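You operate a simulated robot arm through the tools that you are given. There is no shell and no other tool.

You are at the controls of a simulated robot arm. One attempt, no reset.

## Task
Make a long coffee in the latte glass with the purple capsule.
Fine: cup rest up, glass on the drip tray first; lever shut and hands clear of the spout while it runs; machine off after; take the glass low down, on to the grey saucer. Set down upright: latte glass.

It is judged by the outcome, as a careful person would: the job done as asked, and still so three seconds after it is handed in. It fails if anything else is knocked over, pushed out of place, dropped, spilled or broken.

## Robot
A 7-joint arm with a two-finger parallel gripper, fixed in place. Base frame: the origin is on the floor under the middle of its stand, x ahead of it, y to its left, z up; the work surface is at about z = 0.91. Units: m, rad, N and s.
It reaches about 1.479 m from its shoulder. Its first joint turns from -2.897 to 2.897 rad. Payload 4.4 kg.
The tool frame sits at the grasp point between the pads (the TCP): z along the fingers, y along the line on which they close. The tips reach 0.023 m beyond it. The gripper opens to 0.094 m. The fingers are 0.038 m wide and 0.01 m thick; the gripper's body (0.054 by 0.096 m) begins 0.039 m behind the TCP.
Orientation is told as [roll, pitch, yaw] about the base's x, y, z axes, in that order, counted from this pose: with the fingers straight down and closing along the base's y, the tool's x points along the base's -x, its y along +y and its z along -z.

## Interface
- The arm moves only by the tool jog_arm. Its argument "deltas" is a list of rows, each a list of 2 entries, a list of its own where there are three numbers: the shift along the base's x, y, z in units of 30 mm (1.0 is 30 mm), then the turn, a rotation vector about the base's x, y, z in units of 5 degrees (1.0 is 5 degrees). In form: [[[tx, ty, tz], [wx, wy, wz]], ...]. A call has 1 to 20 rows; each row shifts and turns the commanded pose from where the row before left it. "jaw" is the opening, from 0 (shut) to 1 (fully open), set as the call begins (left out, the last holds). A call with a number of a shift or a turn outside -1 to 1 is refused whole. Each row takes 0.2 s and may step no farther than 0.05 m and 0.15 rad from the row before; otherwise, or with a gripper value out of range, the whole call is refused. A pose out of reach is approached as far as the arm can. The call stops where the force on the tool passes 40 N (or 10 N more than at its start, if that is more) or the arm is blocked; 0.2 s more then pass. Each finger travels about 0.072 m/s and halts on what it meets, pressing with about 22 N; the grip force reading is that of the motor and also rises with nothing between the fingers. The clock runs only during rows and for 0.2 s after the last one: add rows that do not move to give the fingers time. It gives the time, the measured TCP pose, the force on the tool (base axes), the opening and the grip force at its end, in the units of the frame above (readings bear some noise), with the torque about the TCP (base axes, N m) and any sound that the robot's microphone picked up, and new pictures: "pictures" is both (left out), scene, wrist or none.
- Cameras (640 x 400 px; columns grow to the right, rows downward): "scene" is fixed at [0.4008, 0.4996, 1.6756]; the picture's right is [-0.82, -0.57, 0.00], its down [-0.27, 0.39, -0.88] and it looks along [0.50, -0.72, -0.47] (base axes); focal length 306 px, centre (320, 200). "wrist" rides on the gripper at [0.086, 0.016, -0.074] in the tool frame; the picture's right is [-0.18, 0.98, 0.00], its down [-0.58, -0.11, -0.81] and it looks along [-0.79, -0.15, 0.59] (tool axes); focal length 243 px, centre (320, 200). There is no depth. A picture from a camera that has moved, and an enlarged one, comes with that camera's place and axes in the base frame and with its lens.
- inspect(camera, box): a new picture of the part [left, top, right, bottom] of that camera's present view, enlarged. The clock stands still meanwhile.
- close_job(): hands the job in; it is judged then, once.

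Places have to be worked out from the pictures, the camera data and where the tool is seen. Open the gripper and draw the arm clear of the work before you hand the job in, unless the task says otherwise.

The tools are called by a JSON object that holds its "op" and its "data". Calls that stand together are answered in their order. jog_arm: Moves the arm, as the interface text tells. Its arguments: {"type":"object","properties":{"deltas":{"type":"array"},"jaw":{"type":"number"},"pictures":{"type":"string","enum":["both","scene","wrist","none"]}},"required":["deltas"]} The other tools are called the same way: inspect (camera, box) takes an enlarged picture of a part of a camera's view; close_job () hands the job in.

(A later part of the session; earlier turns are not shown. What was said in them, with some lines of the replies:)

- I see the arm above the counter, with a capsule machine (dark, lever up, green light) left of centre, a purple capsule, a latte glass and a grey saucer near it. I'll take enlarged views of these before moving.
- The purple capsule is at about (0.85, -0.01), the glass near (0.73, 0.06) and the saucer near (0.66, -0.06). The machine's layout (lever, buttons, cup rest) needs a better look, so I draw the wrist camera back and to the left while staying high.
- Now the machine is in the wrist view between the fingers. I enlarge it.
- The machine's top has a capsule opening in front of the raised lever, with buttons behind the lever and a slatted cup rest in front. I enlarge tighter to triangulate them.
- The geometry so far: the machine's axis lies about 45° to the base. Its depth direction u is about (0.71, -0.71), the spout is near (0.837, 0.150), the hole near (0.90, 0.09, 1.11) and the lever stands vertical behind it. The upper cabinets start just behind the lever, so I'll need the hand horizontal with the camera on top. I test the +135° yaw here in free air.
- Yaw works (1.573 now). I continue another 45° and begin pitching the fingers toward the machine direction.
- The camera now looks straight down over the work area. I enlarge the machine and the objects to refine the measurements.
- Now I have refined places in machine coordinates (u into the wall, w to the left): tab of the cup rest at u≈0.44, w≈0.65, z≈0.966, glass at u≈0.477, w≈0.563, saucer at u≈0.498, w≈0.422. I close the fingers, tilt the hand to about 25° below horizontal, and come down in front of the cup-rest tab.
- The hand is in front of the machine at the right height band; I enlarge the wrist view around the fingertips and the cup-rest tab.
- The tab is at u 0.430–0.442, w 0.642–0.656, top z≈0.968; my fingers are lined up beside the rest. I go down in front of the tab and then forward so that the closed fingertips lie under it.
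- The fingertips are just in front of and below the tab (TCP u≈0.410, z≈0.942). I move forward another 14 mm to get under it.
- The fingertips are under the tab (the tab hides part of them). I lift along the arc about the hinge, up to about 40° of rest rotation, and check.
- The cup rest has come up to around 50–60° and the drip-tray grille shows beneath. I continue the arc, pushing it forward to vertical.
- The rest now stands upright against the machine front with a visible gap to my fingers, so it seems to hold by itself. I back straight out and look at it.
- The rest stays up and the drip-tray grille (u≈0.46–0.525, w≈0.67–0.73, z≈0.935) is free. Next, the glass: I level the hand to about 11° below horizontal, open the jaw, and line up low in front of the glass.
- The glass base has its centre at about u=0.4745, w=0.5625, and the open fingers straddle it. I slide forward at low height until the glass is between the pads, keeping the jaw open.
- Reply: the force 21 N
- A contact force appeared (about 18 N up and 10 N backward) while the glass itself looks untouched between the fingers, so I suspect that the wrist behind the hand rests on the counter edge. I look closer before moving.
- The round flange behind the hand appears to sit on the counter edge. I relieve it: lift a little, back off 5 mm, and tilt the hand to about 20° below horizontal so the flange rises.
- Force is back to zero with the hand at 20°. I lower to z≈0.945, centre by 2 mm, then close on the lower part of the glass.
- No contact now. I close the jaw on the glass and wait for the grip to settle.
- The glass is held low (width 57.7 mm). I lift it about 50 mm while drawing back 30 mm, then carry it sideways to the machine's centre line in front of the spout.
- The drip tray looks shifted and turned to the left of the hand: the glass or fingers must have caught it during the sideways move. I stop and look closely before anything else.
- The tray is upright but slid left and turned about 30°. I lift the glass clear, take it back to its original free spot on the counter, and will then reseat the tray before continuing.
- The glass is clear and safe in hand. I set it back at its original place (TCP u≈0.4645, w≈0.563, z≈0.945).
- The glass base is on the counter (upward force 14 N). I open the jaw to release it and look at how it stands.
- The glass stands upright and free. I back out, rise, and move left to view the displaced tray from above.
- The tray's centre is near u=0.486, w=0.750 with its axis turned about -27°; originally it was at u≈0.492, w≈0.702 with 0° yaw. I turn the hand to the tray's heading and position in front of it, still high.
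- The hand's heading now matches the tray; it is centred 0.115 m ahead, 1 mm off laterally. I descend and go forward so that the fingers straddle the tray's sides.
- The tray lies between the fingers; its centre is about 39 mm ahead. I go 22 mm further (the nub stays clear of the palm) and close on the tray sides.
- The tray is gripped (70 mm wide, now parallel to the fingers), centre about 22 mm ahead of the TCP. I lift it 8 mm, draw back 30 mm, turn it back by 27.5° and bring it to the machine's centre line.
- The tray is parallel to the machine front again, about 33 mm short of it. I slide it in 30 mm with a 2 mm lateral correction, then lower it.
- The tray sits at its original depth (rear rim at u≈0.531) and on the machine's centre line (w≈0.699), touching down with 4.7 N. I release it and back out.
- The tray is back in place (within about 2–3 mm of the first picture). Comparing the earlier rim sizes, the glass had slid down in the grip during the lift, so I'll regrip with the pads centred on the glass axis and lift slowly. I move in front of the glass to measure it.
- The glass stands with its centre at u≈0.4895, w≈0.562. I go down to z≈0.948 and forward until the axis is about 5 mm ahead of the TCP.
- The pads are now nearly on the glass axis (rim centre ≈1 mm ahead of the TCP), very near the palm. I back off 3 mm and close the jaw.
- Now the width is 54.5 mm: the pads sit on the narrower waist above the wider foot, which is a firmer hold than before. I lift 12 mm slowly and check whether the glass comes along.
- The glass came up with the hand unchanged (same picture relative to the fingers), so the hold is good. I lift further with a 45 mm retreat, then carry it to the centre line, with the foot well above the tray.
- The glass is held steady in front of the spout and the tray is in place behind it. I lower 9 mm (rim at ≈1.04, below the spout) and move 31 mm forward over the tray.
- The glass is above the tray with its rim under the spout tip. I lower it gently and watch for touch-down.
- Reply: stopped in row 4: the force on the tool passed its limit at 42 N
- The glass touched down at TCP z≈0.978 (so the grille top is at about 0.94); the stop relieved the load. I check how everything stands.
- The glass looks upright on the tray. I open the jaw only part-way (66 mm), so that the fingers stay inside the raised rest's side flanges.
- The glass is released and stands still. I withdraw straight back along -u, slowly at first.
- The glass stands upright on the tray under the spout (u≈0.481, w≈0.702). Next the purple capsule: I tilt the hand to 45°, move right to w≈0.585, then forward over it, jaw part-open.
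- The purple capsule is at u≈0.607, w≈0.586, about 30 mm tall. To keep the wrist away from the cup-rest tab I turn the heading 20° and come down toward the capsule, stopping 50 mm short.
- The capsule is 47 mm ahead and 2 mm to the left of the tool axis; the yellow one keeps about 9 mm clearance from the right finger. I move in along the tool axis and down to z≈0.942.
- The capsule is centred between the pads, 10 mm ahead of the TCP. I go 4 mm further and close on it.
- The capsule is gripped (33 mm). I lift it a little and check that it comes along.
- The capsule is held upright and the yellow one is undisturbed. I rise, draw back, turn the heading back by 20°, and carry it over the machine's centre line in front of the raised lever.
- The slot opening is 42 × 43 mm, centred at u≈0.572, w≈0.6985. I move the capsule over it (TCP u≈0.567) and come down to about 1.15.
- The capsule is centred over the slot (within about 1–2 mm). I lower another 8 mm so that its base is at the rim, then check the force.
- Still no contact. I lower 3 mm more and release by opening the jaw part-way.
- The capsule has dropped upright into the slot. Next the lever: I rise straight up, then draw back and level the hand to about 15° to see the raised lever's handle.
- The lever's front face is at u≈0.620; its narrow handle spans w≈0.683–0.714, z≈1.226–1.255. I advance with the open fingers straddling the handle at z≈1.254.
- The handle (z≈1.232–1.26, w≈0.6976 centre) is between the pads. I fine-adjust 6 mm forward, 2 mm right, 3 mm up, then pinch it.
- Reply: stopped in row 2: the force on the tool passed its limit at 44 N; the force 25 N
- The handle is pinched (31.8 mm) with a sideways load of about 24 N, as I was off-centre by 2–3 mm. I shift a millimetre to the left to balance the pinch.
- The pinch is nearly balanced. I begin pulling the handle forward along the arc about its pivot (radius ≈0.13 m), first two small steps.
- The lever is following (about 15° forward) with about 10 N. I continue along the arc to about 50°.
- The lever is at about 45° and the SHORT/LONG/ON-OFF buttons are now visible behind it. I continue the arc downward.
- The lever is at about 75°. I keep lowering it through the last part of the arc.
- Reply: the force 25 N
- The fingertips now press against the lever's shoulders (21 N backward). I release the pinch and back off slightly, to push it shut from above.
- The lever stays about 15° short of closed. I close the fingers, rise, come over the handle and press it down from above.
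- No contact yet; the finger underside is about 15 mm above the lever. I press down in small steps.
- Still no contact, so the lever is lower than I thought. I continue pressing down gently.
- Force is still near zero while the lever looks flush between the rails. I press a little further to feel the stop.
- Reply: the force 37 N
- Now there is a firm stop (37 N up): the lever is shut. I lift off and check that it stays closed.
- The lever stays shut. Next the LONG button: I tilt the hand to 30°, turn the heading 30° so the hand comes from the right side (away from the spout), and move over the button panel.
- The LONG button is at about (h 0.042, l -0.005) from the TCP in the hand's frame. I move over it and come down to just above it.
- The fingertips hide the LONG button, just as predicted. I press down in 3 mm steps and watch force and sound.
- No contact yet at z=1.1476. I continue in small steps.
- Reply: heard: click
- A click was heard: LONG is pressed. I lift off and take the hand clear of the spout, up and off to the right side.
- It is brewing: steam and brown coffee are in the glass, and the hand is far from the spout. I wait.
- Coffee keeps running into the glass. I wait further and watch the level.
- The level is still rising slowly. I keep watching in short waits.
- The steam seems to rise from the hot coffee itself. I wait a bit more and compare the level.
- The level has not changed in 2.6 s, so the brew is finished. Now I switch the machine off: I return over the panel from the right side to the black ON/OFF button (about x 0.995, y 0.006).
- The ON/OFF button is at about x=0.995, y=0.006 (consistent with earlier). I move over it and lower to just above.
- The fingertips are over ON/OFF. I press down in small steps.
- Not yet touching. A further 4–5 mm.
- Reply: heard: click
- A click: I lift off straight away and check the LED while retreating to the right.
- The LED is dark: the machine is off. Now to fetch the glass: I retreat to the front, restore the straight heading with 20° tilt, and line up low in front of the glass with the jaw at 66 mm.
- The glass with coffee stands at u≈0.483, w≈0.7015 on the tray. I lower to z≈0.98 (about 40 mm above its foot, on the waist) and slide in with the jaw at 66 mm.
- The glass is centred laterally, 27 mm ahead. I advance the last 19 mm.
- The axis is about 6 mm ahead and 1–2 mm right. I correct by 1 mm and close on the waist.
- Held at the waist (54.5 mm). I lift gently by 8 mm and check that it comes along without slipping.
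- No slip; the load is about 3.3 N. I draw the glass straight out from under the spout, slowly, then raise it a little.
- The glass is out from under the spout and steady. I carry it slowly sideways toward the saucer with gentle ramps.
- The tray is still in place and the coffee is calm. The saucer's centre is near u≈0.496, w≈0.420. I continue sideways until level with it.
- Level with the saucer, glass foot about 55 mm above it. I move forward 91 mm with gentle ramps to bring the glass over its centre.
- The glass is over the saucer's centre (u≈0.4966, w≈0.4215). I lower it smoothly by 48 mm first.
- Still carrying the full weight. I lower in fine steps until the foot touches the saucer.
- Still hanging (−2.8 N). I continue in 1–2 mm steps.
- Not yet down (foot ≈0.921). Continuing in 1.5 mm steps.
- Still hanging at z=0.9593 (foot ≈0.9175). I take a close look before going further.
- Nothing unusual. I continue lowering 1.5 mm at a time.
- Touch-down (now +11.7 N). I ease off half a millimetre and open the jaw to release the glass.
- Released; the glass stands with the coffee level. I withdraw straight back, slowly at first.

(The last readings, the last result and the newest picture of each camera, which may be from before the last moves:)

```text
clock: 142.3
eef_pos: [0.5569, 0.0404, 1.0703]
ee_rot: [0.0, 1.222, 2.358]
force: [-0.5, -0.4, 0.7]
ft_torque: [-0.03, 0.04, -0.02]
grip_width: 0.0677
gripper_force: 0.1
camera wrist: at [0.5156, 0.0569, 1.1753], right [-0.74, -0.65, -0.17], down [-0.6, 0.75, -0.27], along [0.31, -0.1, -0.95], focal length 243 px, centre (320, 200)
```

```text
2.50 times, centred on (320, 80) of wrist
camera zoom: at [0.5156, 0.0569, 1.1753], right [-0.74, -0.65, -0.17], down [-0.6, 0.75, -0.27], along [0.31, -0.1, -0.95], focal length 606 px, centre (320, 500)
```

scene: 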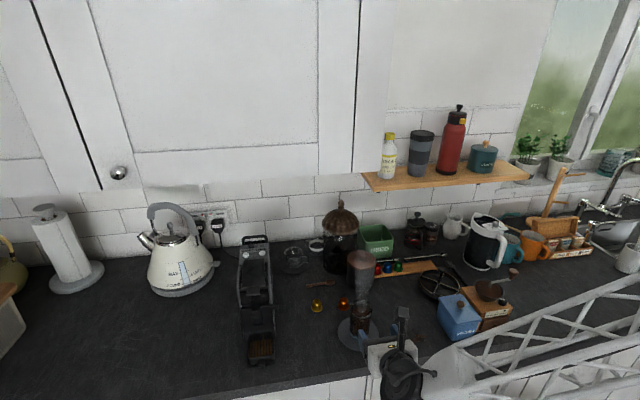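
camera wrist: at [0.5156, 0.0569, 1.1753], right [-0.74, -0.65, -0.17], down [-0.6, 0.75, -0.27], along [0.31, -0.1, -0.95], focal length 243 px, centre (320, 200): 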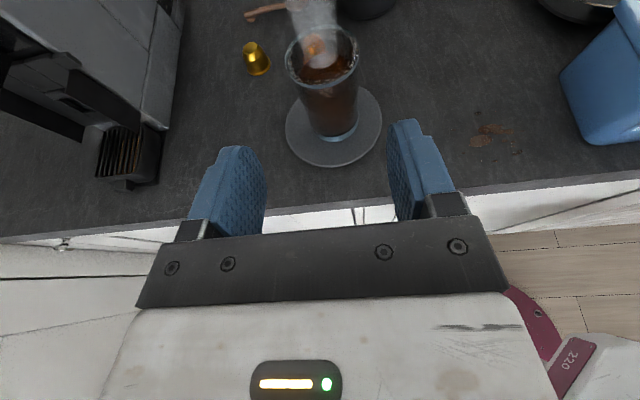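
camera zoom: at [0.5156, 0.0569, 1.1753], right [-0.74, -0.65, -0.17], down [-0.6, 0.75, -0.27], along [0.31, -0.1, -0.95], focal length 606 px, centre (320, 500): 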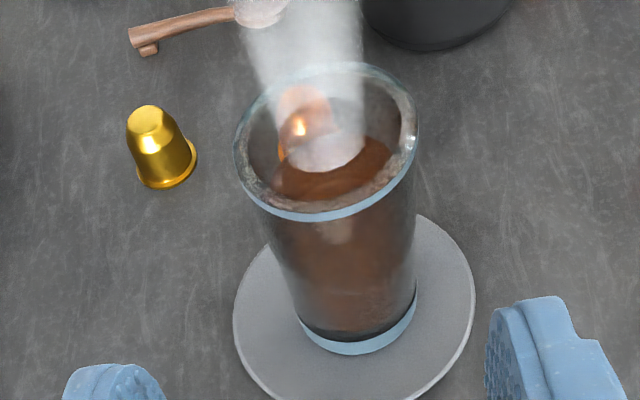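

The glass stands upright and centred on the grey saucer. I check the machine: cup rest, drip tray, lever and LED.

{"op": "inspect", "data": {"camera": "scene", "box": [225, 280, 345, 380]}}

{"op": "inspect", "data": {"camera": "scene", "box": [215, 220, 315, 320]}}

```text
4.00 times, centred on (285, 330) of scene
camera zoom: at [0.4008, 0.4996, 1.6756], right [-0.82, -0.57, 0.0], down [-0.27, 0.39, -0.88], along [0.5, -0.72, -0.47], focal length 1225 px, centre (460, -320)
```

zoom: 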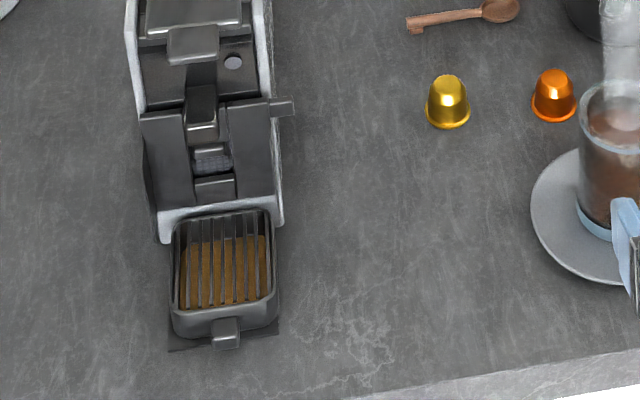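

```text
4.00 times, centred on (265, 270) of scene
camera zoom: at [0.4008, 0.4996, 1.6756], right [-0.82, -0.57, 0.0], down [-0.27, 0.39, -0.88], along [0.5, -0.72, -0.47], focal length 1225 px, centre (540, -80)
```

zoom: 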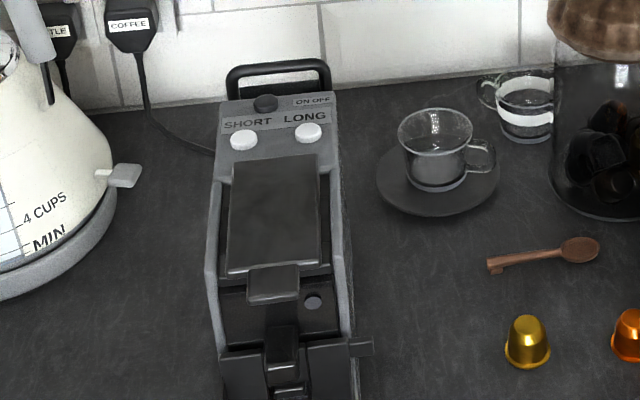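

Everything is as asked: rest up, lever shut, LED off, tray in place (within about 2 mm of the original picture). I open the gripper fully and draw the arm up and clear.

{"op": "jog_arm", "data": {"deltas": [[[-0.2, 0.2, 0.9], [0, 0, 0]], [[-0.2, 0.2, 0.9], [0, 0, 0]], [[0, 0, 1], [0, 0, 0]], [[0, 0, 1], [0, 0, 0]], [[0, 0, 1], [0, 0, 0]], [[0, 0, 1], [0, 0, 0]], [[0, 0, 1], [0, 0, 0]], [[0, 0, 1], [0, 0, 0]], [[0, 0, 1], [0, 0, 0]], [[0, 0, 1], [0, 0, 0]], [[0, 0, 1], [0, 0, 0]], [[0, 0, 0.5], [0, 0, 0]], [[0, 0, 0], [0, 0, 0]]], "jaw": 1, "pictures": "both"}}

{"op": "inspect", "data": {"camera": "scene", "box": [300, 260, 430, 370]}}

```text
clock: 145.1
eef_pos: [0.5449, 0.0501, 1.4106]
ee_rot: [0.001, 1.221, 2.357]
force: [-0.6, -0.2, -0.2]
ft_torque: [0.01, 0.02, -0.01]
grip_width: 0.0941
gripper_force: 0.1
camera wrist: at [0.5041, 0.0666, 1.5157], right [-0.74, -0.65, -0.17], down [-0.6, 0.75, -0.27], along [0.31, -0.1, -0.95], focal length 243 px, centre (320, 200)
```

scene: 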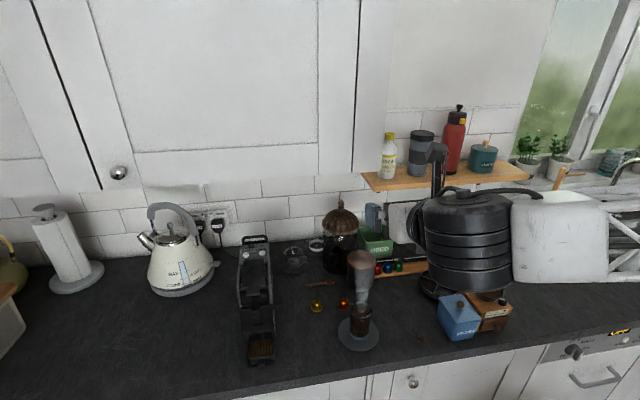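
wrist: 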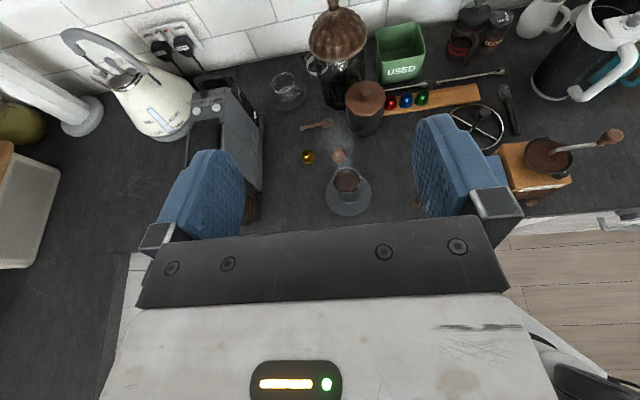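

```text
3.64 times, centred on (365, 315) of scene
camera zoom: at [0.4008, 0.4996, 1.6756], right [-0.82, -0.57, 0.0], down [-0.27, 0.39, -0.88], along [0.5, -0.72, -0.47], focal length 1114 px, centre (156, -218)
```

zoom: 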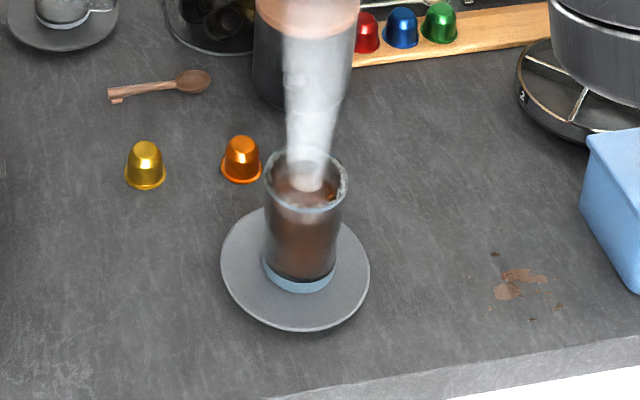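

The long coffee stands upright in the latte glass on the grey saucer. The gripper is open and the arm is clear, and nothing else is disturbed, so I hand the job in.

{"op": "close_job", "data": {}}

```text
The job is handed in.
```

The long coffee is made with the purple capsule, and the latte glass is standing upright in the middle of the grey saucer. The job is handed in.

- **Drip tray knocked:** on the first try at moving the empty glass, it slipped down in the gripper and pushed the drip tray out of place and turned it. I set the tray back to within about 2–3 mm of where it was. I then picked the glass up again on its narrower waist, and it didn't slip after that.
- **Firm touch-down:** the empty glass met the drip tray with about 42 N when I set it down, which tripped the force stop. It showed no damage.
- **Machine:** the cup rest was up and the glass on the tray before brewing. The lever was shut and the arm off to the right while the coffee ran. The machine is now off with its light out. I left the cup rest up and the used capsule in the machine.
- **Carrying the glass:** I held it about 40 mm above its foot, out of a height of about 95 mm. I saw no spills.

The brown marks on the counter to the right of the saucer look like the ones I saw there near the start, so I don't think they came from this job.
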